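You operate a simulated robot arm through the tools that you are given. There is no shell and no other tool.

The job below is to be done with a simulated robot arm. You get a single attempt, and the scene is never put back.

TASK
Shut and bolt the guard door, twist the emergency stop free, then reset.
Fine: leave the other controls alone.

Only the result counts: the job must be done as asked and must still hold three seconds after the hand-in. Knocking over, shifting, dropping, spilling or breaking anything else fails it.

THE ROBOT
A 6-joint arm with a two-finger gripper, fixed in place. Base frame: the origin is on the floor under the middle of its stand, x ahead of it, y to its left, z up; the work surface is at about z = 0.3. Readings come in m, rad, newtons and seconds.
With the tool pointing down near the work surface it reaches from about 0.2 to 0.82 m from the base axis. Its first joint turns from -2.897 to 2.897 rad. Payload 3.43 kg.
The tool frame sits at the grasp point between the pads (the TCP): z along the fingers, y along the line on which they close. The tips reach 0.02 m beyond it. The gripper opens to 0.19 m; its body begins 0.248 m behind the TCP.
Orientation is told as [roll, pitch, yaw] about the base's x, y, z axes, in that order, counted from this pose: with the fingers straight down and closing along the base's y, the tool's x points along the base's -x, its y along +y and its z along -z.

THE INTERFACE
- The arm moves only by the tool servo_tool. Its argument "deltas" is a list of rows, each a list of 7 numbers: the shift along the tool's x, y, z in units of 200 mm (1.0 is 200 mm), then the turn, a rotation vector about the tool's x, y, z in units of 90 degrees (1.0 is 90 degrees), then the gripper command, from -1 (fully open) to 1 (shut), values between in proportion. In form: [[tx, ty, tz, ax, ay, az, hand], ...]. A call has 1 to 20 rows; each row is the pose to reach, as a shift and turn from the pose commanded when the call began, along the tool's axes at that moment. A call with a number of a shift or a turn outside -1 to 1 is refused whole. Rows are played at 5 a second. More than 0.05 m and 0.15 rad between two rows, or a gripper value outside its range, and nothing of the call is played. Where a pose cannot be reached the arm comes as near as it can. A force on the tool above 50 N (or 10 N above the force at the start of the call, whichever is more), or a blocked arm, ends the call early, and 0.2 s more pass. The fingers move at their own pace (about 0.153 m/s each) and stop on an object; they squeeze with about 26 N. The grip force told is the motor's: it shows also when the fingers shut on nothing. Time passes only in rows, and 0.2 s behind the last, so rows that repeat a pose let the fingers close. It gives the time, the measured TCP pose, the force on the tool (base axes), the opening and the grip force at its end, in the units of the frame above (readings bear some noise), with the torque about the TCP (base axes, N m) and any sound that the robot's microphone picked up.
- Cameras (640 x 400 px; columns grow to the right, rows downward): "scene" is fixed at [0.052, -0.4997, 1.4732]; the picture's right is [0.68, -0.74, 0.00], its down [-0.28, -0.26, -0.93] and it looks along [0.68, 0.63, -0.38] (base axes); focal length 306 px, centre (320, 200). "wrist" rides on the gripper at [0.07, -0.008, -0.288] in the tool frame; the picture's right is [0.12, 0.99, 0.00], its down [-0.96, 0.12, -0.25] and it looks along [-0.25, 0.03, 0.97] (tool axes); focal length 261 px, centre (320, 200). There is no depth. A picture from a camera that has moved, and an enlarged one, comes with that camera's place and axes in the base frame and with its lens.
- camera(camera): a new picture of that camera. The clock stands still meanwhile.
- lift_body(by): moves the trunk up (or, below 0, down) by that many m; the arm rides with it, the base frame stays. It gives what a move gives, with no picture.
- zoom(camera, box): a new picture of the part [left, top, right, bottom] of that camera's present view, enlarged. The clock stands still meanwhile.
- job_done(): hands the job in; it is judged then, once.

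Nothing tells you positions but the pictures and the camera data. Unless the task says otherwise, let go and move clear before handing in.

The tools are called as a command line: name --pt "numbers of a row" for each row, then --argument value for the rest, lists and objects as JSON in quotes. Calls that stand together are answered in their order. servo_tool: Moves the arm, as the interface text tells. Its arguments: {"type":"object","properties":{"deltas":{"type":"array","items":{"type":"array","items":{"type":"number"}}}},"required":["deltas"]} The other tools are called the same way: lift_body (by) moves the trunk up or down; camera (camera) takes a picture; zoom (camera, box) takes an enlarged picture of a part of a camera's view; job_done () hands the job in.

At the start:

```text
t: 0.0
tcp_pos: [0.5211, 0.4469, 1.4837]
tool_rot: [-0.001, 0.001, 0.0]
wrist_force: [-0.4, 1.3, 0.9]
torque: [0.0, 0.01, 0.01]
finger_gap: 0.1901
finger_force: 0.0
trunk travel left (down, up): [-0.35, 0.09]
```

scene: 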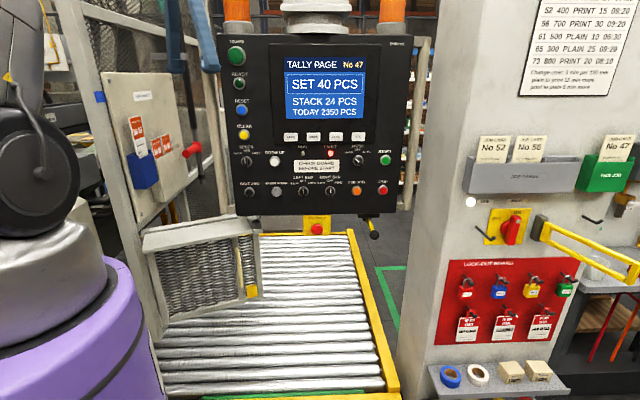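
wrist: 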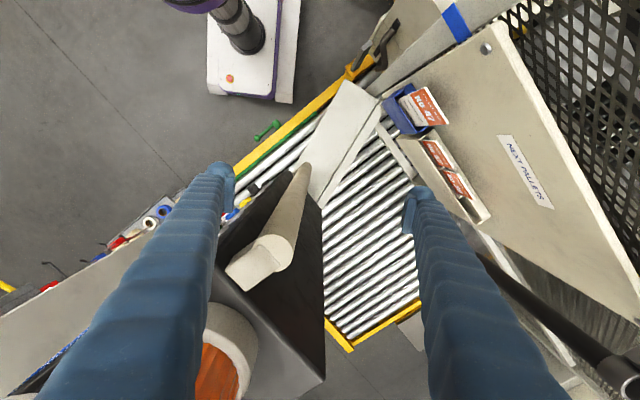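

I see a control panel with a screen hung from above, a roller conveyor with a wire-mesh guard door standing ajar in the lower left, and a yellow box with a red button under the panel. I will zoom in on several parts before moving anything.

zoom --camera "scene" --box '[210, 20, 430, 240]'

zoom --camera "scene" --box '[120, 190, 400, 400]'

zoom --camera "scene" --box '[80, 60, 260, 240]'

zoom --camera "scene" --box '[420, 130, 640, 330]'

```text
1.82 times, centred on (320, 130) of scene
camera zoom: at [0.052, -0.4997, 1.4732], right [0.68, -0.74, 0.0], down [-0.28, -0.26, -0.93], along [0.68, 0.63, -0.38], focal length 556 px, centre (320, 327)
```

zoom: 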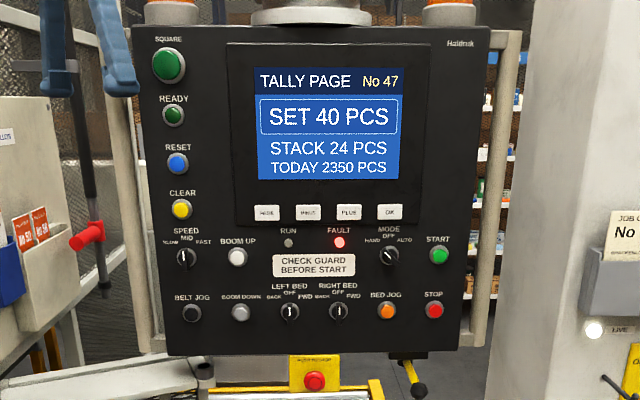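

```text
1.90 times, centred on (260, 295) of scene
camera zoom: at [0.052, -0.4997, 1.4732], right [0.68, -0.74, 0.0], down [-0.28, -0.26, -0.93], along [0.68, 0.63, -0.38], focal length 583 px, centre (434, 19)
```

zoom: 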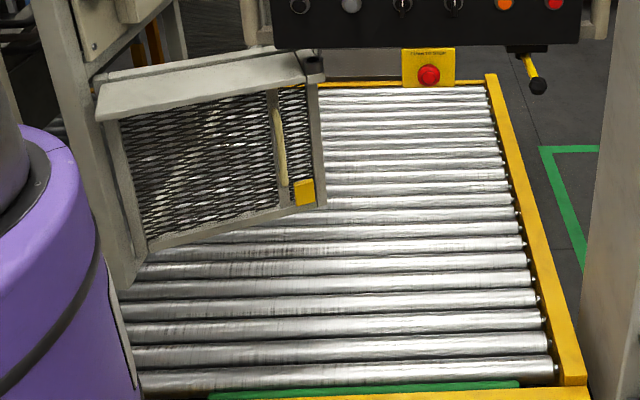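

```text
2.22 times, centred on (170, 150) of scene
camera zoom: at [0.052, -0.4997, 1.4732], right [0.68, -0.74, 0.0], down [-0.28, -0.26, -0.93], along [0.68, 0.63, -0.38], focal length 680 px, centre (653, 311)
```

zoom: 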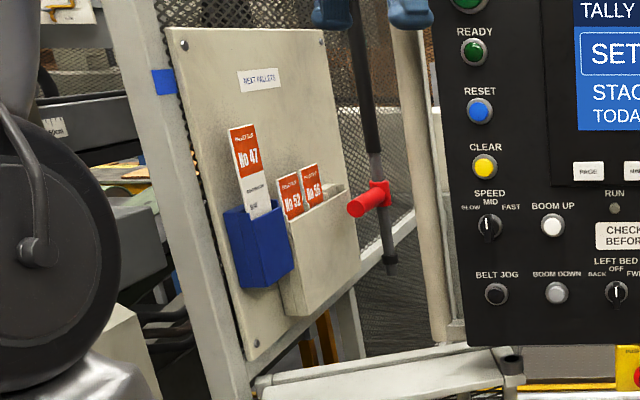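

```text
2.00 times, centred on (530, 230) of scene
camera zoom: at [0.052, -0.4997, 1.4732], right [0.68, -0.74, 0.0], down [-0.28, -0.26, -0.93], along [0.68, 0.63, -0.38], focal length 612 px, centre (-100, 140)
```

zoom: 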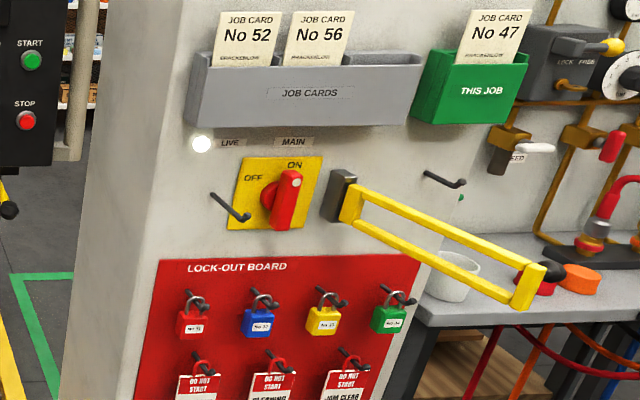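

The panel shows RESET as a blue button, the mesh door carries a yellow part, and a red-handled rod sits behind. I will look closer at the door, the bolt parts and the emergency stop.

zoom --camera "scene" --box '[140, 200, 270, 310]'

zoom --camera "scene" --box '[280, 200, 400, 260]'

zoom --camera "scene" --box '[150, 60, 230, 220]'

zoom --camera "wrist" --box '[200, 60, 520, 380]'

zoom --camera "wrist" --box '[320, 0, 520, 200]'

```text
3.64 times, centred on (205, 255) of scene
camera zoom: at [0.052, -0.4997, 1.4732], right [0.68, -0.74, 0.0], down [-0.28, -0.26, -0.93], along [0.68, 0.63, -0.38], focal length 1112 px, centre (738, 0)
```

zoom: 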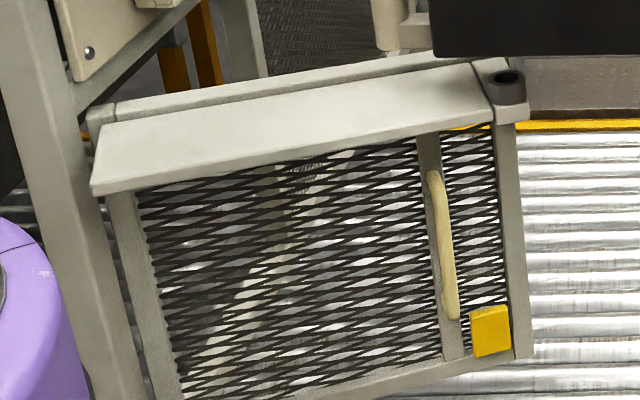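

```text
5.33 times, centred on (340, 230) of scene
camera zoom: at [0.052, -0.4997, 1.4732], right [0.68, -0.74, 0.0], down [-0.28, -0.26, -0.93], along [0.68, 0.63, -0.38], focal length 1631 px, centre (213, 40)
```

zoom: 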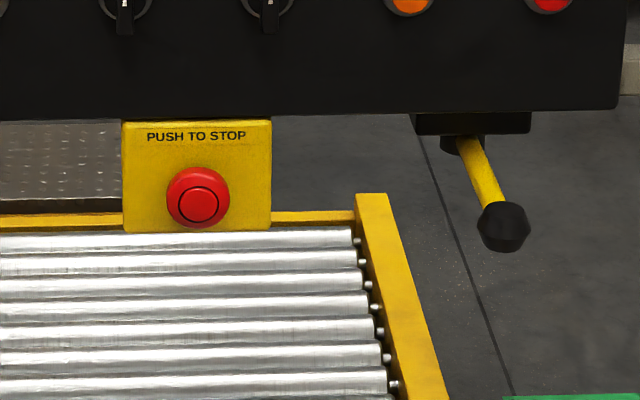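

```text
2.50 times, centred on (190, 140) of scene
camera zoom: at [0.052, -0.4997, 1.4732], right [0.68, -0.74, 0.0], down [-0.28, -0.26, -0.93], along [0.68, 0.63, -0.38], focal length 765 px, centre (645, 350)
```

zoom: 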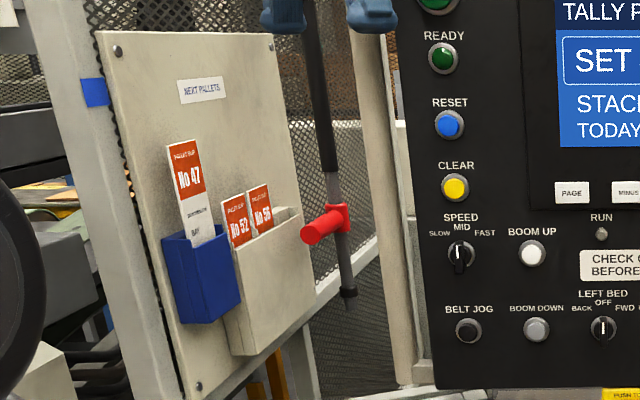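

```text
1.25 times, centred on (360, 220) of wrist
camera zoom: at [0.4502, 0.4387, 1.7718], right [-0.12, 0.99, 0.0], down [0.96, 0.12, 0.25], along [0.25, 0.03, -0.97], focal length 326 px, centre (270, 175)
```

zoom: 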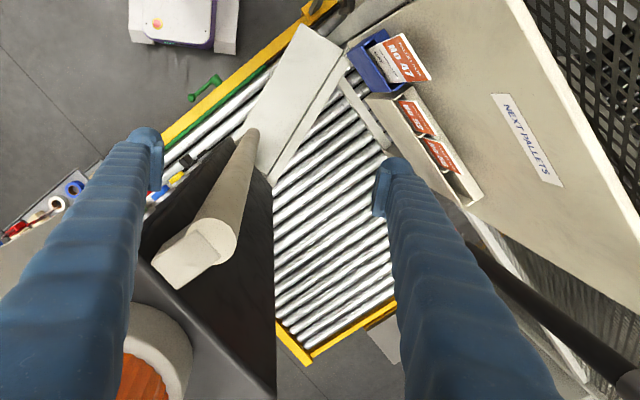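

```text
2.00 times, centred on (420, 100) of wrist
camera zoom: at [0.4502, 0.4387, 1.7718], right [-0.12, 0.99, 0.0], down [0.96, 0.12, 0.25], along [0.25, 0.03, -0.97], focal length 521 px, centre (120, 400)
```

zoom: 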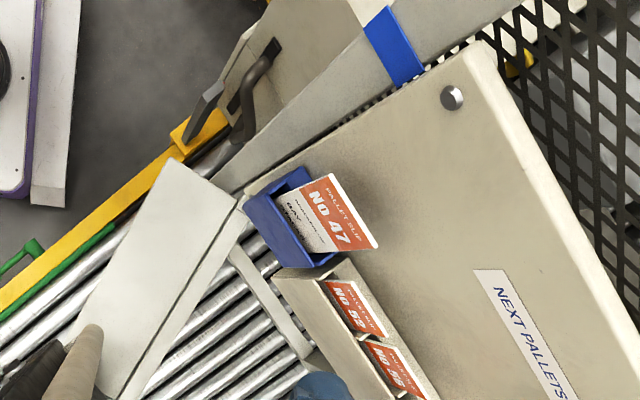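

The near fence post looks to be around (0.30, 0.59). The panel's left grab tube is at about (0.55, 0.40), so the open fingers sit close to it. I will back away toward -x first, then take another wrist picture for stereo.

servo_tool --pt "0.2 0 0 0 0 0 -1" --pt "0.4 0 0 0 0 0 -1" --pt "0.6 0 0 0 0 0 -1"

camera --camera "wrist"

camera --camera "scene"

```text
t: 0.8
tcp_pos: [0.3844, 0.4463, 1.4921]
tool_rot: [0.005, -0.012, 0.001]
wrist_force: [-3.5, 2.3, 0.2]
torque: [-0.54, -0.73, -0.02]
finger_gap: 0.1897
finger_force: 0.1
trunk travel left (down, up): [-0.35, 0.09]
```

```text
taken
camera wrist: at [0.3104, 0.4369, 1.7792], right [-0.12, 0.99, 0.0], down [0.96, 0.12, 0.26], along [0.26, 0.03, -0.97], focal length 261 px, centre (320, 200)
```

wrist: 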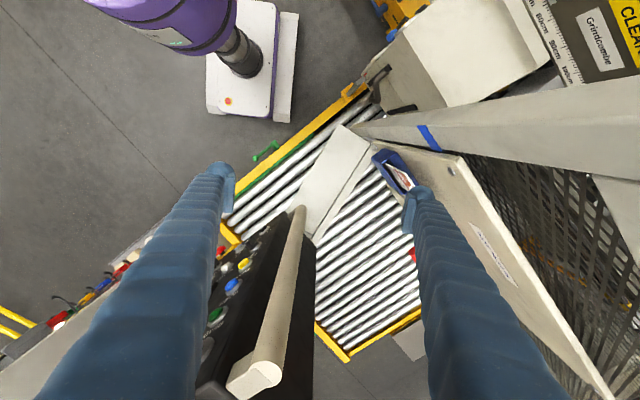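

```text
taken
```

scene: 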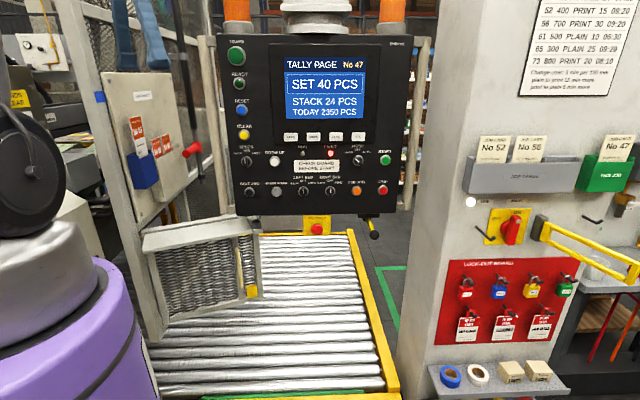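

The gripper is now clear of the panel and both views are less blocked. I will zoom in on the bolt, the door top and the fence.

zoom --camera "scene" --box '[130, 0, 250, 120]'

zoom --camera "scene" --box '[140, 100, 270, 240]'

zoom --camera "wrist" --box '[290, 90, 450, 260]'

zoom --camera "wrist" --box '[190, 180, 340, 400]'

```text
3.33 times, centred on (190, 60) of scene
camera zoom: at [0.052, -0.4997, 1.4732], right [0.68, -0.74, 0.0], down [-0.28, -0.26, -0.93], along [0.68, 0.63, -0.38], focal length 1020 px, centre (753, 667)
```

zoom: 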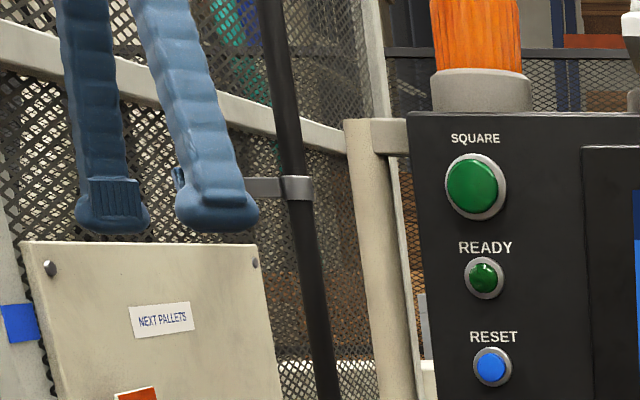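

```text
2.86 times, centred on (205, 170) of scene
camera zoom: at [0.052, -0.4997, 1.4732], right [0.68, -0.74, 0.0], down [-0.28, -0.26, -0.93], along [0.68, 0.63, -0.38], focal length 874 px, centre (649, 286)
```

zoom: 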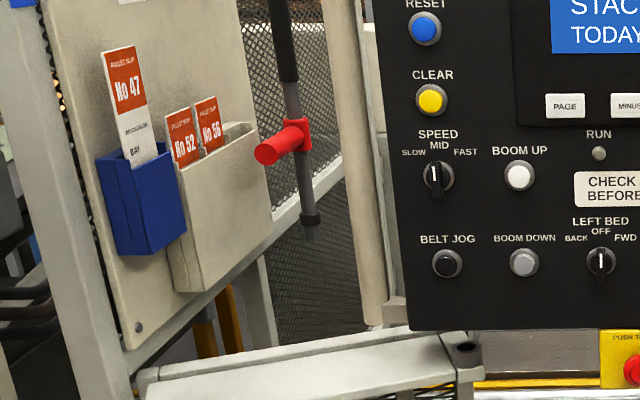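

```text
2.35 times, centred on (370, 175) of wrist
camera zoom: at [0.3104, 0.4369, 1.7792], right [-0.12, 0.99, 0.0], down [0.96, 0.12, 0.26], along [0.26, 0.03, -0.97], focal length 613 px, centre (202, 259)
```

zoom: 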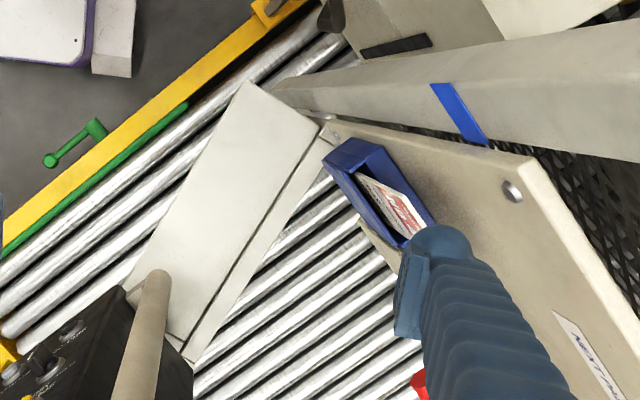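

```text
1.82 times, centred on (265, 290) of wrist
camera zoom: at [0.3104, 0.4369, 1.7792], right [-0.12, 0.99, 0.0], down [0.96, 0.12, 0.26], along [0.26, 0.03, -0.97], focal length 474 px, centre (420, 36)
```

zoom: 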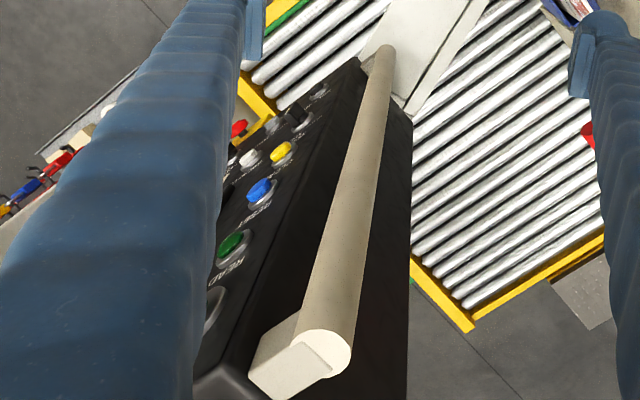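

The bolt is a vertical rod with a red handle at about (0.6, 0.7, 1.2), and it should drop into the ring on the door's free end. I will shift away from the near post and turn the tool toward the machine to get a better view of the bolt.

servo_tool --pt "-0.02 -0.18 0.05 0 0 0 -1" --pt "-0.05 -0.36 0.1 0 0 0 -1" --pt "-0.08 -0.53 0.2 0 0 0 -1" --pt "-0.08 -0.53 0.2 0 0 -0.09 -1" --pt "-0.08 -0.53 0.2 0 0 -0.18 -1" --pt "-0.08 -0.53 0.2 0 0 -0.27 -1" --pt "-0.08 -0.53 0.2 0 0 -0.36 -1" --pt "-0.08 -0.53 0.2 0 0 -0.45 -1" --pt "-0.08 -0.53 0.2 0 0 -0.53 -1" --pt "-0.08 -0.53 0.2 0 0 -0.53 -1"

camera --camera "wrist"

```text
t: 3.0
tcp_pos: [0.4172, 0.3417, 1.444]
tool_rot: [0.0, -0.001, 0.834]
wrist_force: [0.2, -0.5, 0.5]
torque: [0.01, -0.04, -0.01]
finger_gap: 0.1902
finger_force: 0.0
trunk travel left (down, up): [-0.35, 0.09]
```

```text
taken
camera wrist: at [0.3755, 0.2835, 1.7327], right [-0.82, 0.58, 0.0], down [0.56, 0.79, 0.25], along [0.14, 0.2, -0.97], focal length 261 px, centre (320, 200)
```

wrist: 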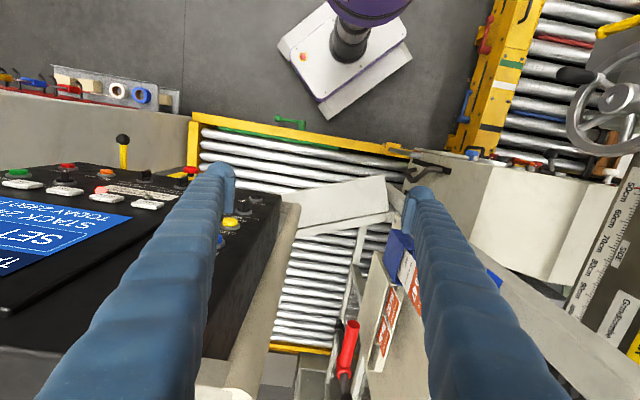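

The red bolt handle is now visible between the fingers. I will zoom in on it and on the door top.

zoom --camera "wrist" --box '[270, 220, 440, 400]'

zoom --camera "wrist" --box '[240, 150, 440, 300]'

```text
2.22 times, centred on (355, 310) of wrist
camera zoom: at [0.3755, 0.2835, 1.7327], right [-0.82, 0.58, 0.0], down [0.56, 0.79, 0.25], along [0.14, 0.2, -0.97], focal length 579 px, centre (242, -44)
```

zoom: 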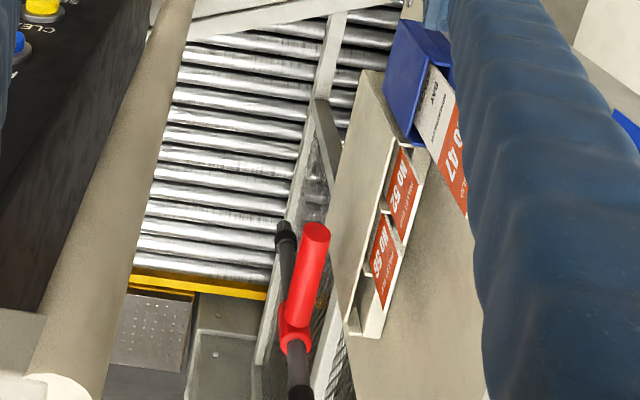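

```text
2.67 times, centred on (340, 225) of wrist
camera zoom: at [0.3755, 0.2835, 1.7327], right [-0.82, 0.58, 0.0], down [0.56, 0.79, 0.25], along [0.14, 0.2, -0.97], focal length 695 px, centre (267, 133)
```

zoom: 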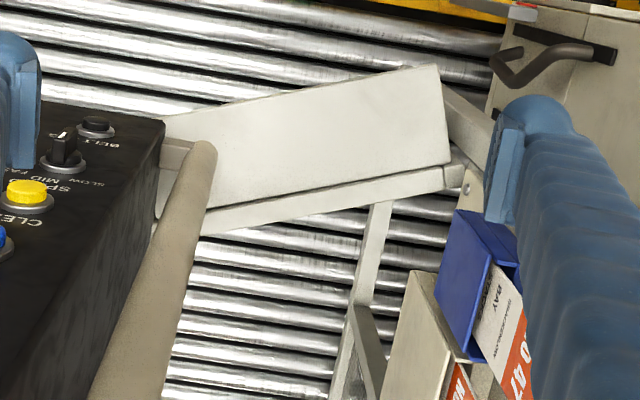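

The bolt rod stands at about (0.667, 0.806) with its lower end near z 1.02. The red handle reaches back to about (0.568, 0.70, 1.19), and the door's hood is at about z 0.95. I will tilt the tool by 45° and lower it for a more level view of the ring and the bolt.

servo_tool --pt "0 0 0.08 0 -0.08 0 -1" --pt "0 0 0.16 0 -0.16 0 -1" --pt "0 0 0.24 0 -0.24 0 -1" --pt "0 0 0.32 0 -0.32 0 -1" --pt "0 0 0.4 0 -0.4 0 -1" --pt "0 0 0.5 0 -0.48 0 -1" --pt "0 0 0.5 0 -0.5 0 -1" --pt "0 0 0.5 0 -0.5 0 -1"

camera --camera "wrist"

camera --camera "scene"

```text
t: 5.0
tcp_pos: [0.4603, 0.343, 1.3502]
tool_rot: [0.016, -0.726, 0.785]
wrist_force: [0.9, 0.0, 0.3]
torque: [-0.08, -0.01, -0.07]
finger_gap: 0.1902
finger_force: 0.1
out of reach, approached as far as the arm can: row 6, 7, 8
trunk travel left (down, up): [-0.35, 0.09]
stopped in row 8: the arm was blocked; the commanded pose is now the measured one
```

```text
taken
camera wrist: at [0.2964, 0.1624, 1.519], right [-0.77, 0.63, -0.07], down [0.31, 0.47, 0.83], along [0.55, 0.62, -0.56], focal length 261 px, centre (320, 200)
```

wrist: 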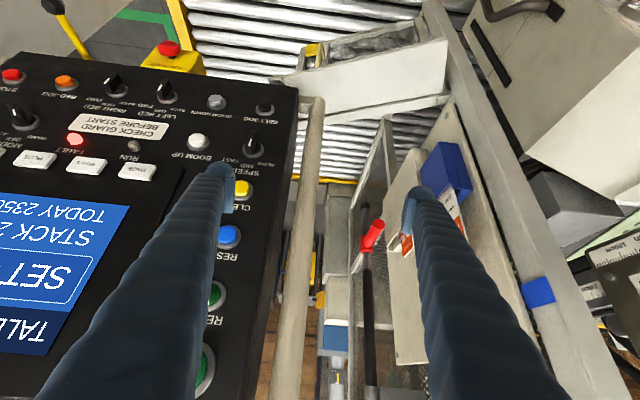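

```text
taken
```

scene: 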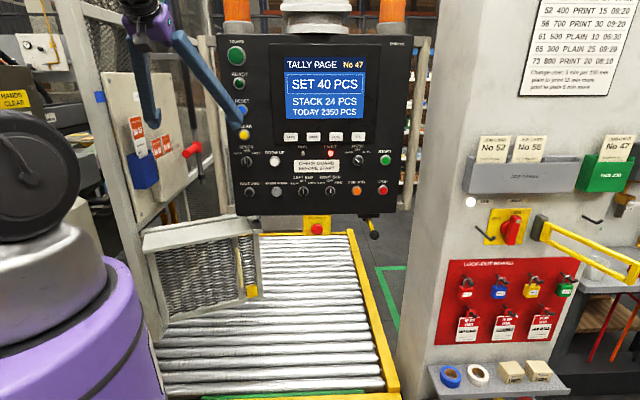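

The tool tilted about 42° before hitting its reach limit near the base, and this view shows the door, bolt and panel more level. I will zoom in on them.

zoom --camera "wrist" --box '[250, 10, 470, 150]'

zoom --camera "wrist" --box '[310, 100, 470, 280]'

zoom --camera "wrist" --box '[80, 0, 320, 180]'

```text
2.86 times, centred on (360, 80) of wrist
camera zoom: at [0.2964, 0.1624, 1.519], right [-0.77, 0.63, -0.07], down [0.31, 0.47, 0.83], along [0.55, 0.62, -0.56], focal length 745 px, centre (206, 543)
```

zoom: 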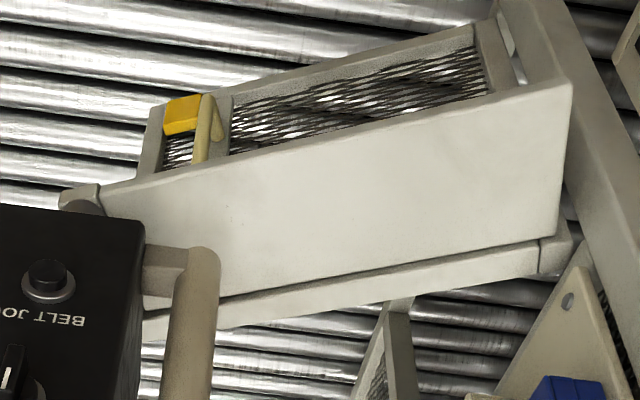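

```text
2.22 times, centred on (390, 190) of wrist
camera zoom: at [0.2964, 0.1624, 1.519], right [-0.77, 0.63, -0.07], down [0.31, 0.47, 0.83], along [0.55, 0.62, -0.56], focal length 579 px, centre (164, 222)
```

zoom: 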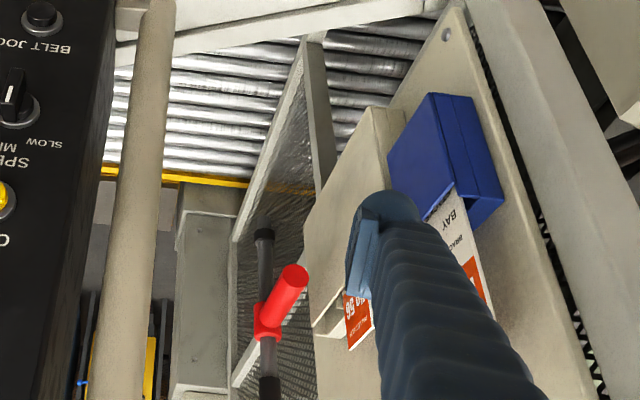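

```text
2.22 times, centred on (200, 90) of wrist
camera zoom: at [0.2964, 0.1624, 1.519], right [-0.77, 0.63, -0.07], down [0.31, 0.47, 0.83], along [0.55, 0.62, -0.56], focal length 579 px, centre (587, 444)
```

zoom: 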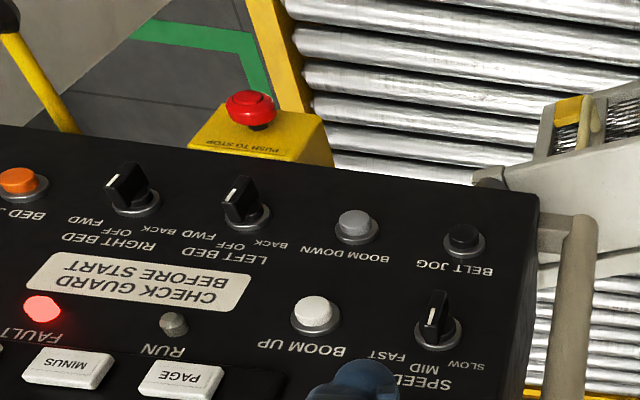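

The ring sits at about (0.615, 0.340, 0.985), at the front corner of the door's free end, so swinging the door about 72° toward the fence brings it under the rod. I take the e-stop at about (0.738, 0.151, 0.976) and RESET at about (0.584, 0.316, 1.38). I will close the fingers, then lower the trunk so the fist sits in front of the door hood.

servo_tool --pt "0 0 0 0 0 0 1" --pt "0 0 0 0 0 0 1" --pt "0 0 0 0 0 0 1" --pt "0 0 0 0 0 0 1" --pt "0 0 0 0 0 0 1"

lift_body --by -0.15

camera --camera "scene"

camera --camera "wrist"

```text
t: 6.2
tcp_pos: [0.4578, 0.343, 1.3495]
tool_rot: [0.017, -0.728, 0.784]
wrist_force: [-0.1, -0.3, 0.8]
torque: [0.03, 0.01, 0.02]
finger_gap: 0.0003
finger_force: 26.0
trunk travel left (down, up): [-0.35, 0.09]
```

```text
t: 8.0
tcp_pos: [0.4559, 0.344, 1.2021]
tool_rot: [0.016, -0.729, 0.789]
wrist_force: [-0.1, 0.4, 0.3]
torque: [0.02, -0.01, -0.03]
finger_gap: 0.0001
finger_force: 26.3
trunk travel left (down, up): [-0.2, 0.24]
```

```text
taken
```

scene: 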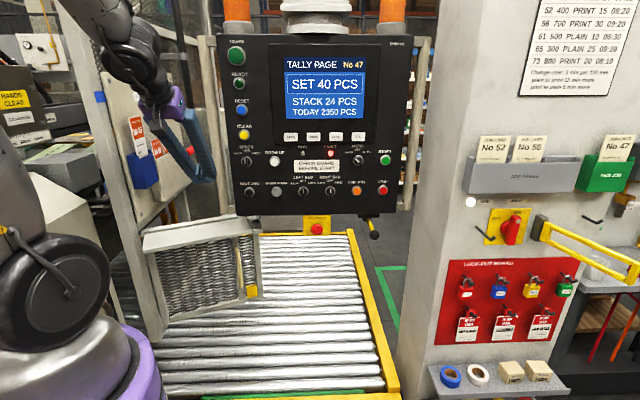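

```text
taken
camera wrist: at [0.2931, 0.1613, 1.3694], right [-0.77, 0.63, -0.07], down [0.31, 0.47, 0.83], along [0.55, 0.62, -0.56], focal length 261 px, centre (320, 200)
```

wrist: 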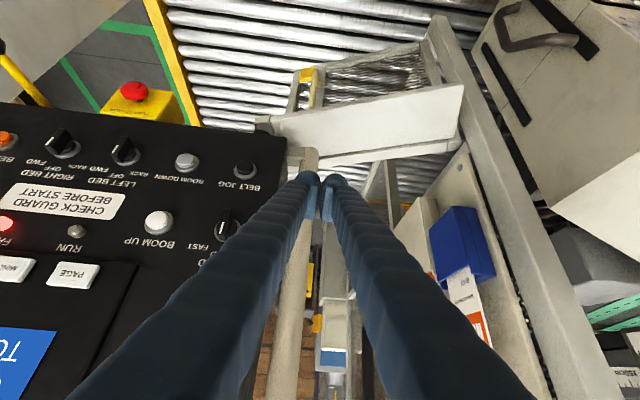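

The fist is well in front of the door. I will lower the trunk the rest of the way and then bring the fist down to about z 0.80, at mid-height of the door.

lift_body --by -0.2

servo_tool --pt "0.133 0 0.149 0 0 0 1" --pt "0.266 0 0.298 0 0 0 1" --pt "0.4 0 0.447 0 0 0 1" --pt "0.533 0 0.597 0 0 0 1" --pt "0.666 0 0.746 0 0 0 1" --pt "0.666 0 0.746 0 0 0 1"

camera --camera "scene"

camera --camera "wrist"

```text
t: 10.1
tcp_pos: [0.4557, 0.3447, 1.003]
tool_rot: [0.017, -0.734, 0.791]
wrist_force: [0.0, -0.3, 0.1]
torque: [0.01, 0.03, -0.01]
finger_gap: 0.0001
finger_force: 26.1
trunk travel left (down, up): [0.0, 0.44]
```

```text
t: 11.5
tcp_pos: [0.5312, 0.4116, 0.8406]
tool_rot: [0.015, -0.729, 0.792]
wrist_force: [0.0, 1.0, 0.2]
torque: [-0.08, 0.01, -0.05]
finger_gap: 0.0003
finger_force: 26.0
out of reach, approached as far as the arm can: row 1, 2, 3, 4, 5, 6
trunk travel left (down, up): [0.0, 0.44]
```

```text
taken
```

scene: 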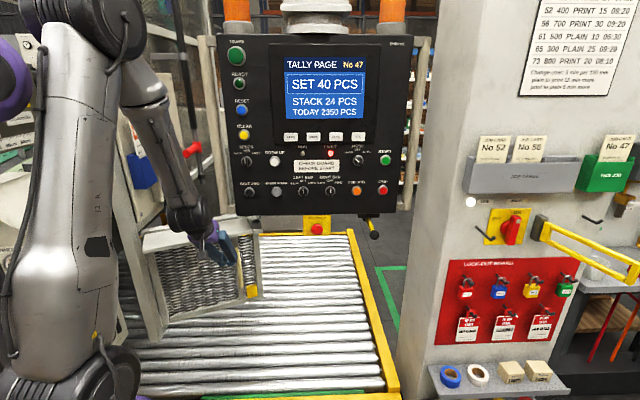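

```text
taken
camera wrist: at [0.3682, 0.229, 1.0096], right [-0.78, 0.63, -0.07], down [0.31, 0.47, 0.83], along [0.55, 0.62, -0.56], focal length 261 px, centre (320, 200)
```

wrist: 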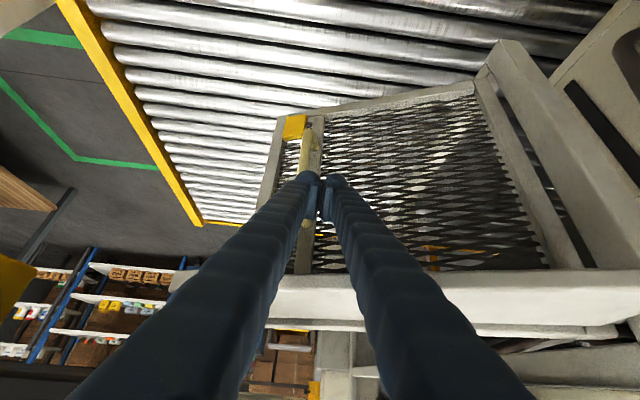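

The arm drifted outward to (0.531, 0.412, 0.841) because of its inner reach limit, and the fist is now close to the door mesh near the handle. I will check the contact before pushing.

zoom --camera "scene" --box '[130, 180, 280, 320]'

zoom --camera "wrist" --box '[240, 60, 460, 300]'

```text
2.86 times, centred on (205, 250) of scene
camera zoom: at [0.052, -0.4997, 1.4732], right [0.68, -0.74, 0.0], down [-0.28, -0.26, -0.93], along [0.68, 0.63, -0.38], focal length 874 px, centre (649, 57)
```

zoom: 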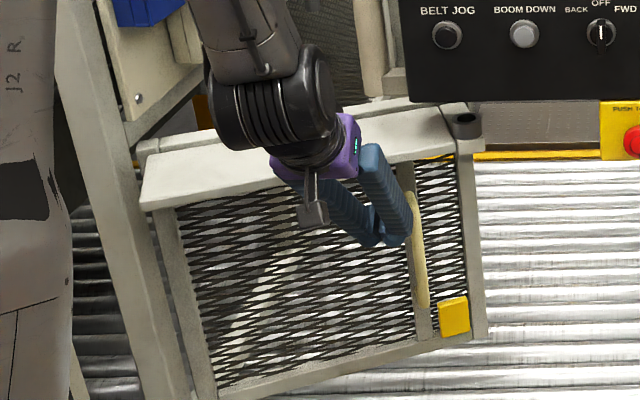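

```text
1.67 times, centred on (350, 180) of wrist
camera zoom: at [0.3682, 0.229, 1.0096], right [-0.78, 0.63, -0.07], down [0.31, 0.47, 0.83], along [0.55, 0.62, -0.56], focal length 434 px, centre (270, 233)
```

zoom: 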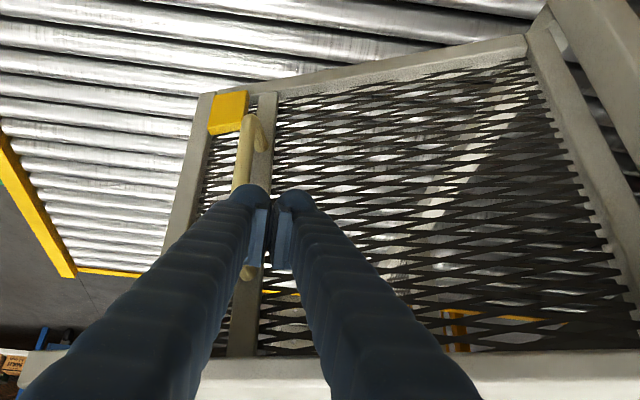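

The mesh is set back about 8 cm behind the hood edge, so the fist tip is now under the hood in front of the mesh. I will make a small sideways move toward the hinge side first, to learn which pose the commands are counted from.

servo_tool --pt "0 0.1 0 0 0 0 1" --pt "0 0.2 0 0 0 0 1" --pt "0 0.2 0 0 0 0 1"

```text
t: 12.3
tcp_pos: [0.5188, 0.4298, 0.8423]
tool_rot: [0.017, -0.732, 0.803]
wrist_force: [0.0, 0.0, 0.2]
torque: [0.0, 0.01, -0.02]
finger_gap: 0.0
finger_force: 26.2
out of reach, approached as far as the arm can: row 1, 2, 3
trunk travel left (down, up): [0.0, 0.44]
```

The arm is still riding its inner limit at radius 0.67. I will move a little outward, toward the mesh, to get back inside the reachable space.

servo_tool --pt "-0.075 0 0.066 0 0 0 1" --pt "-0.149 0 0.133 0 0 0 1" --pt "-0.149 0 0.133 0 0 0 1"

```text
t: 13.1
tcp_pos: [0.5459, 0.4544, 0.8404]
tool_rot: [0.02, -0.735, 0.794]
wrist_force: [-0.4, 0.0, -0.6]
torque: [0.0, -0.03, -0.03]
finger_gap: 0.0
finger_force: 25.9
out of reach, approached as far as the arm can: row 1, 2, 3
trunk travel left (down, up): [0.0, 0.44]
```

The fist is now almost at the mesh at (0.546, 0.454, 0.840). I will shift about 5 cm toward the hinge side, go slightly lower and reduce the tilt, so the palm stays clear of the panel's left tube while pushing.

servo_tool --pt "0.1 0.06 0.0 0 0.02 0 1" --pt "0.18 0.12 0.02 0 0.04 0 1" --pt "0.24 0.18 0.05 0 0.06 0 1" --pt "0.284 0.238 0.08 0 0.07 0 1" --pt "0.284 0.238 0.08 0 0.07 0 1"

zoom --camera "scene" --box '[130, 180, 280, 320]'

```text
t: 14.3
tcp_pos: [0.5101, 0.4373, 0.7852]
tool_rot: [0.018, -0.629, 0.825]
wrist_force: [0.1, 1.0, 0.6]
torque: [-0.03, 0.01, -0.04]
finger_gap: 0.0001
finger_force: 25.8
out of reach, approached as far as the arm can: row 1, 2, 3, 4, 5
trunk travel left (down, up): [0.0, 0.44]
```

```text
2.86 times, centred on (205, 250) of scene
camera zoom: at [0.052, -0.4997, 1.4732], right [0.68, -0.74, 0.0], down [-0.28, -0.26, -0.93], along [0.68, 0.63, -0.38], focal length 874 px, centre (649, 57)
```

zoom: 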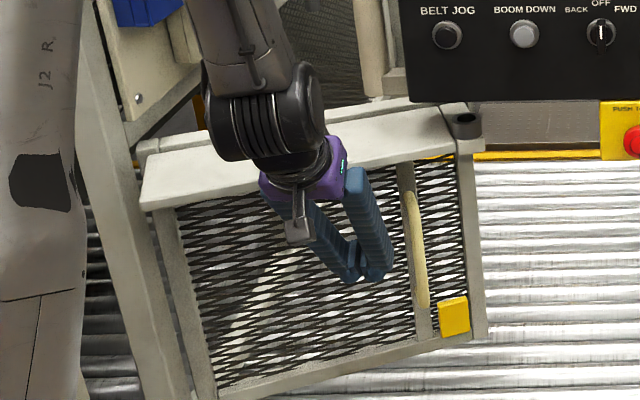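

The fist is in front of the mesh, clear of the handle and below the panel. I will start the push along the door's arc, for the first ten degrees or so, and check.

servo_tool --pt "-0.0825 0.074 0.06 0 0 0 1" --pt "-0.162 0.133 0.118 -0.01 -0.02 -0.015 1" --pt "-0.251 0.158 0.183 -0.02 -0.04 -0.03 1" --pt "-0.33 0.187 0.24 -0.03 -0.055 -0.045 1" --pt "-0.405 0.2255 0.294 -0.042 -0.07 -0.06 1"

camera --camera "scene"

camera --camera "wrist"

```text
t: 15.5
tcp_pos: [0.5468, 0.5408, 0.7897]
tool_rot: [0.018, -0.732, 0.901]
wrist_force: [0.7, -0.8, 0.2]
torque: [0.03, 0.0, 0.01]
finger_gap: 0.0003
finger_force: 25.9
out of reach, approached as far as the arm can: row 1, 2, 3, 5
trunk travel left (down, up): [0.0, 0.44]
```

```text
taken
```

scene: 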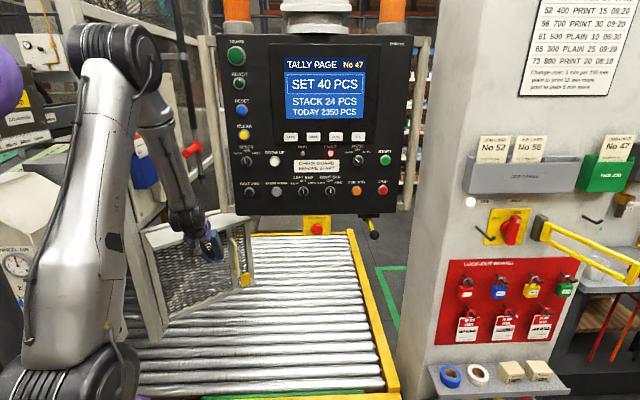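

```text
taken
camera wrist: at [0.405, 0.3411, 0.9572], right [-0.84, 0.54, -0.07], down [0.25, 0.5, 0.83], along [0.48, 0.68, -0.56], focal length 261 px, centre (320, 200)
```

wrist: 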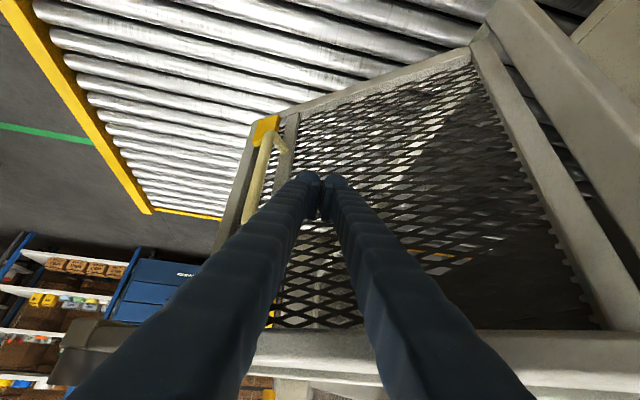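

The door is swinging with the fist and the force is low. I will go on along the arc toward about 35°, turning the tool with it.

servo_tool --pt "-0.054 0.047 0.0655 -0.0153 -0.0139 -0.0169 1" --pt "-0.11 0.094 0.132 -0.0306 -0.0278 -0.0338 1" --pt "-0.1635 0.147 0.1975 -0.0459 -0.0417 -0.0507 1" --pt "-0.2125 0.208 0.2585 -0.0612 -0.0556 -0.0676 1" --pt "-0.2565 0.2735 0.3155 -0.0765 -0.0695 -0.0845 1" --pt "-0.298 0.349 0.369 -0.0918 -0.0834 -0.1014 1" --pt "-0.3335 0.427 0.418 -0.107 -0.0973 -0.1183 1" --pt "-0.3635 0.511 0.462 -0.122 -0.111 -0.135 1"

camera --camera "scene"

camera --camera "wrist"

```text
t: 17.3
tcp_pos: [0.5347, 0.6957, 0.7708]
tool_rot: [-0.027, -0.906, 1.225]
wrist_force: [0.1, -0.1, -0.8]
torque: [0.0, -0.01, 0.04]
finger_gap: 0.0001
finger_force: 25.8
trunk travel left (down, up): [0.0, 0.44]
```

```text
taken
```

scene: 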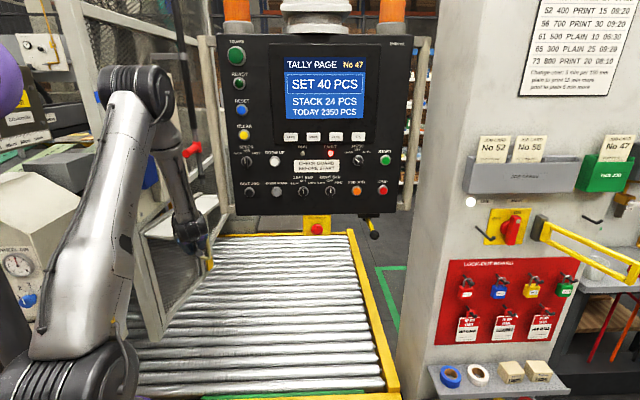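

```text
taken
camera wrist: at [0.4435, 0.4415, 0.8938], right [-0.95, 0.29, -0.11], down [0.02, 0.42, 0.91], along [0.31, 0.86, -0.4], focal length 261 px, centre (320, 200)
```

wrist: 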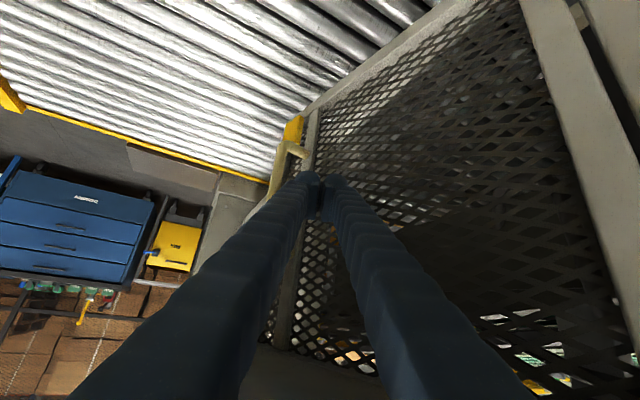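

The door has swung most of the way with the fist alongside it. I will look at the door end and the ring against the rod.

zoom --camera "scene" --box '[120, 120, 280, 330]'

zoom --camera "wrist" --box '[200, 60, 440, 240]'

```text
1.90 times, centred on (200, 225) of scene
camera zoom: at [0.052, -0.4997, 1.4732], right [0.68, -0.74, 0.0], down [-0.28, -0.26, -0.93], along [0.68, 0.63, -0.38], focal length 583 px, centre (549, 152)
```

zoom: 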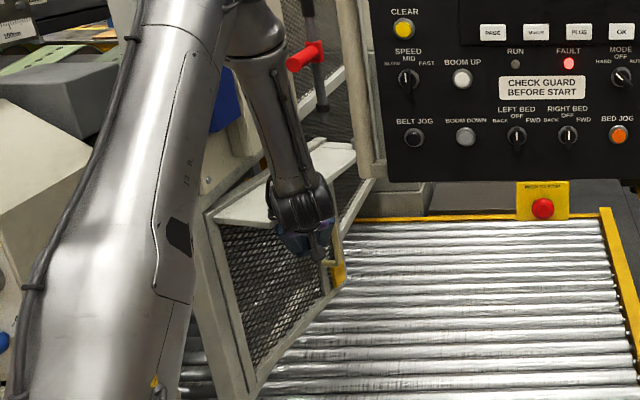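

```text
2.22 times, centred on (320, 150) of wrist
camera zoom: at [0.4435, 0.4415, 0.8938], right [-0.95, 0.29, -0.11], down [0.02, 0.42, 0.91], along [0.31, 0.86, -0.4], focal length 579 px, centre (320, 311)
```

zoom: 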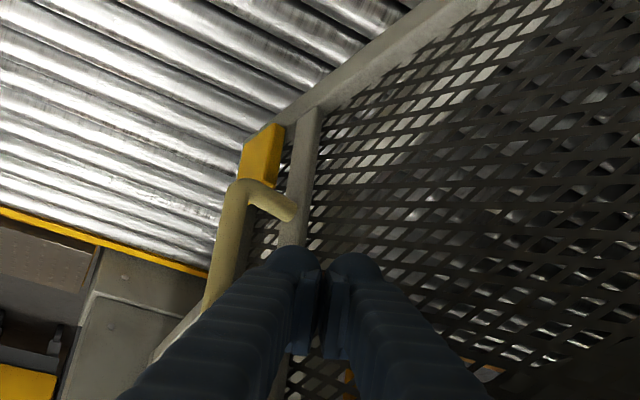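

The door still needs about 13° to reach the line of the fence. I will keep pushing gently until it meets its stop.

servo_tool --pt "-0.0233 0.0245 0.0297 -0.01 -0.005 -0.008 1" --pt "-0.0466 0.049 0.0594 -0.02 -0.01 -0.016 1" --pt "-0.066 0.086 0.084 -0.03 -0.015 -0.024 1" --pt "-0.0858 0.123 0.1094 -0.04 -0.02 -0.032 1" --pt "-0.103 0.163 0.132 -0.05 -0.025 -0.04 1" --pt "-0.121 0.203 0.1543 -0.06 -0.03 -0.048 1"

camera --camera "scene"

camera --camera "wrist"

```text
t: 18.7
tcp_pos: [0.5113, 0.7454, 0.7729]
tool_rot: [-0.046, -0.954, 1.359]
wrist_force: [-0.4, -0.9, -0.8]
torque: [-0.02, 0.01, -0.03]
finger_gap: 0.0
finger_force: 26.3
trunk travel left (down, up): [0.0, 0.44]
```

```text
taken
```

scene: 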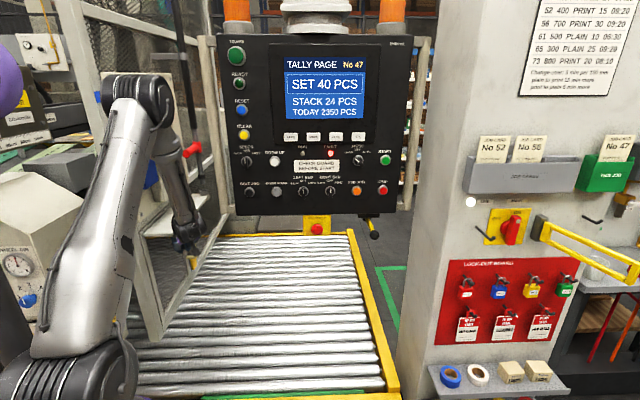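

```text
taken
camera wrist: at [0.4479, 0.4773, 0.8813], right [-0.98, 0.18, -0.12], down [-0.05, 0.38, 0.92], along [0.21, 0.91, -0.36], focal length 261 px, centre (320, 200)
```

wrist: 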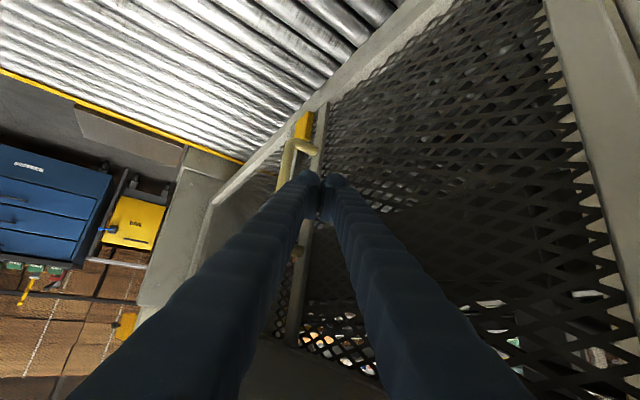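

There is still no stop force. I will zoom to compare the door end with the rod before pushing further.

zoom --camera "scene" --box '[140, 120, 260, 280]'

zoom --camera "wrist" --box '[180, 80, 420, 400]'

```text
2.50 times, centred on (200, 200) of scene
camera zoom: at [0.052, -0.4997, 1.4732], right [0.68, -0.74, 0.0], down [-0.28, -0.26, -0.93], along [0.68, 0.63, -0.38], focal length 765 px, centre (620, 200)
```

zoom: 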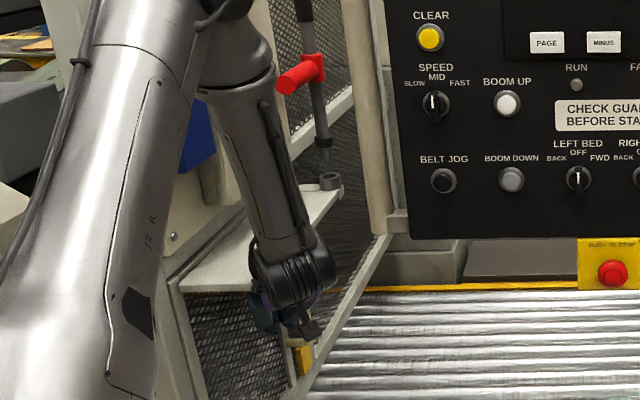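

```text
1.25 times, centred on (300, 240) of wrist
camera zoom: at [0.4479, 0.4773, 0.8813], right [-0.98, 0.18, -0.12], down [-0.05, 0.38, 0.92], along [0.21, 0.91, -0.36], focal length 326 px, centre (345, 150)
```

zoom: 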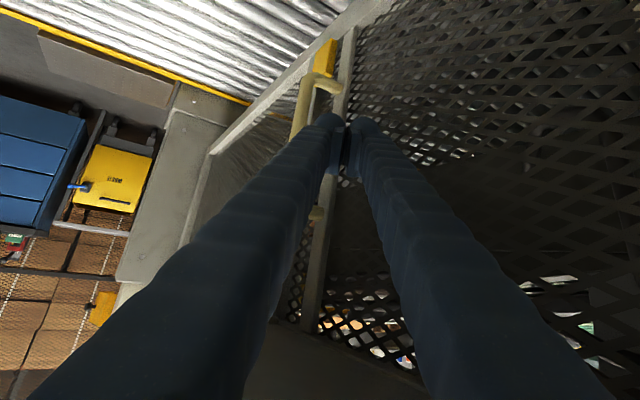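

The ring is nearly under the rod tip, with about a centimetre to go. I will push on in half-centimetre steps and watch for the stop.

servo_tool --pt "-0.007 0.022 0.0095 0 0 0 1" --pt "-0.0135 0.044 0.019 0 0 0 1" --pt "-0.02 0.066 0.0285 0 0 0 1" --pt "-0.027 0.0885 0.038 0 0 0 1"

zoom --camera "scene" --box '[140, 120, 260, 280]'

```text
t: 19.6
tcp_pos: [0.5052, 0.7509, 0.7687]
tool_rot: [-0.042, -0.949, 1.345]
wrist_force: [6.1, -8.5, 1.3]
torque: [0.11, 0.06, 0.08]
finger_gap: 0.0
finger_force: 26.0
trunk travel left (down, up): [0.0, 0.44]
stopped in row 4: the force on the tool passed its limit at 57 N (the readings are from after the stop); the commanded pose is now the measured one
```

```text
2.50 times, centred on (200, 200) of scene
camera zoom: at [0.052, -0.4997, 1.4732], right [0.68, -0.74, 0.0], down [-0.28, -0.26, -0.93], along [0.68, 0.63, -0.38], focal length 765 px, centre (620, 200)
```

zoom: 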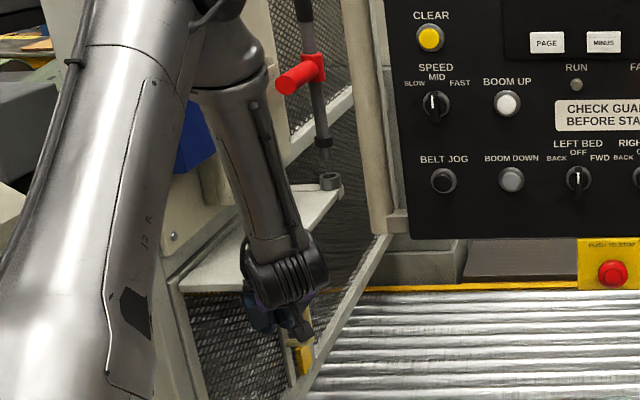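

The push met a hard stop at 57 N, so the door is shut, and the ring sits directly below the rod. I will draw the fist back out along its path and check that the door stays shut.

servo_tool --pt "0.045 -0.07 -0.062 0 0 0 1" --pt "0.089 -0.138 -0.124 0 0 0 1" --pt "0.179 -0.25 -0.25 0.03 0.01 0.022 1" --pt "0.289 -0.3195 -0.403 0.07 0.025 0.05 1" --pt "0.406 -0.3395 -0.5665 0.11 0.04 0.08 1" --pt "0.526 -0.336 -0.7335 0.155 0.055 0.11 1" --pt "0.6494 -0.307 -0.9058 0.198 0.067 0.142 1" --pt "0.6494 -0.307 -0.9058 0.198 0.067 0.142 1"

camera --camera "scene"

camera --camera "wrist"

```text
t: 21.4
tcp_pos: [0.5189, 0.5461, 0.8065]
tool_rot: [0.064, -0.818, 0.886]
wrist_force: [-1.0, 1.1, 0.3]
torque: [-0.16, -0.17, -0.22]
finger_gap: 0.0
finger_force: 25.9
out of reach, approached as far as the arm can: row 4, 5, 6, 7, 8
trunk travel left (down, up): [0.0, 0.44]
```

```text
taken
```

scene: 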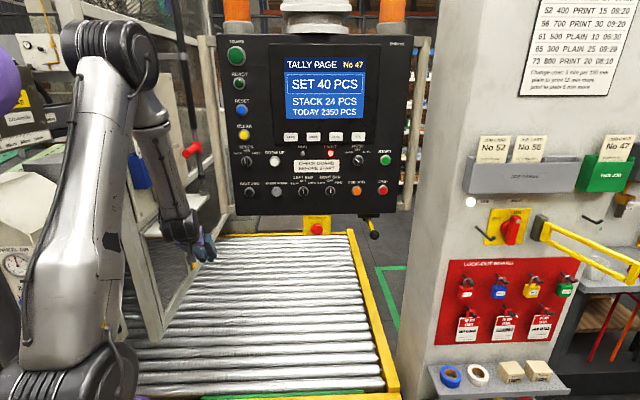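

```text
taken
camera wrist: at [0.3756, 0.3292, 0.9512], right [-0.85, 0.53, -0.04], down [0.22, 0.43, 0.88], along [0.48, 0.73, -0.48], focal length 261 px, centre (320, 200)
```

wrist: 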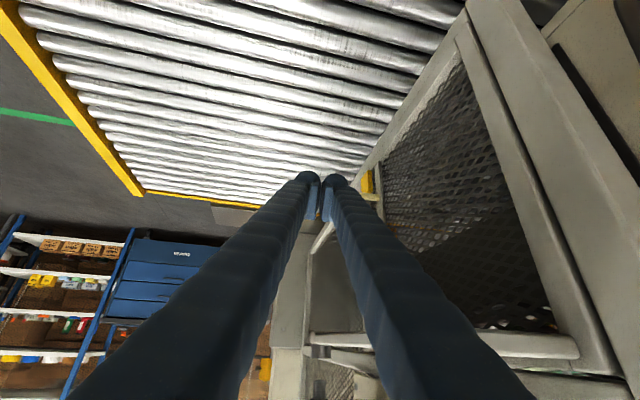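

The door stays shut. I will look at the bolt and the ring again with the arm pulled back.

zoom --camera "scene" --box '[160, 110, 250, 230]'

zoom --camera "wrist" --box '[240, 150, 480, 400]'

```text
3.33 times, centred on (205, 170) of scene
camera zoom: at [0.052, -0.4997, 1.4732], right [0.68, -0.74, 0.0], down [-0.28, -0.26, -0.93], along [0.68, 0.63, -0.38], focal length 1020 px, centre (703, 300)
```

zoom: 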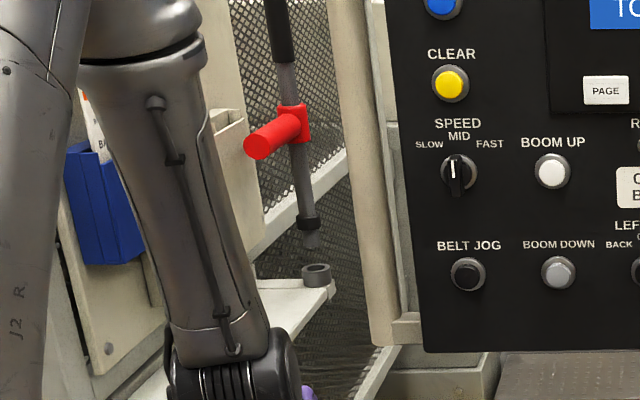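

```text
1.60 times, centred on (360, 275) of wrist
camera zoom: at [0.3756, 0.3292, 0.9512], right [-0.85, 0.53, -0.04], down [0.22, 0.43, 0.88], along [0.48, 0.73, -0.48], focal length 417 px, centre (256, 80)
```

zoom: 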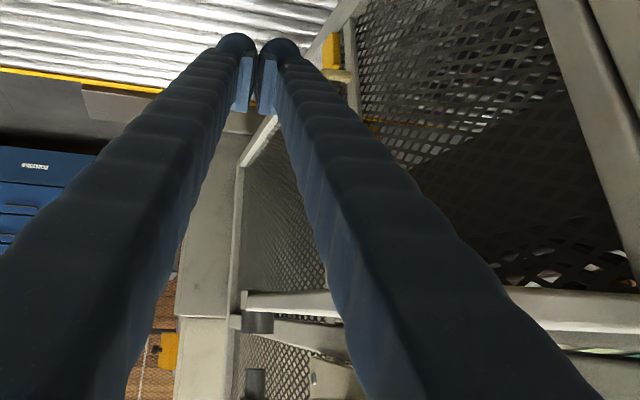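

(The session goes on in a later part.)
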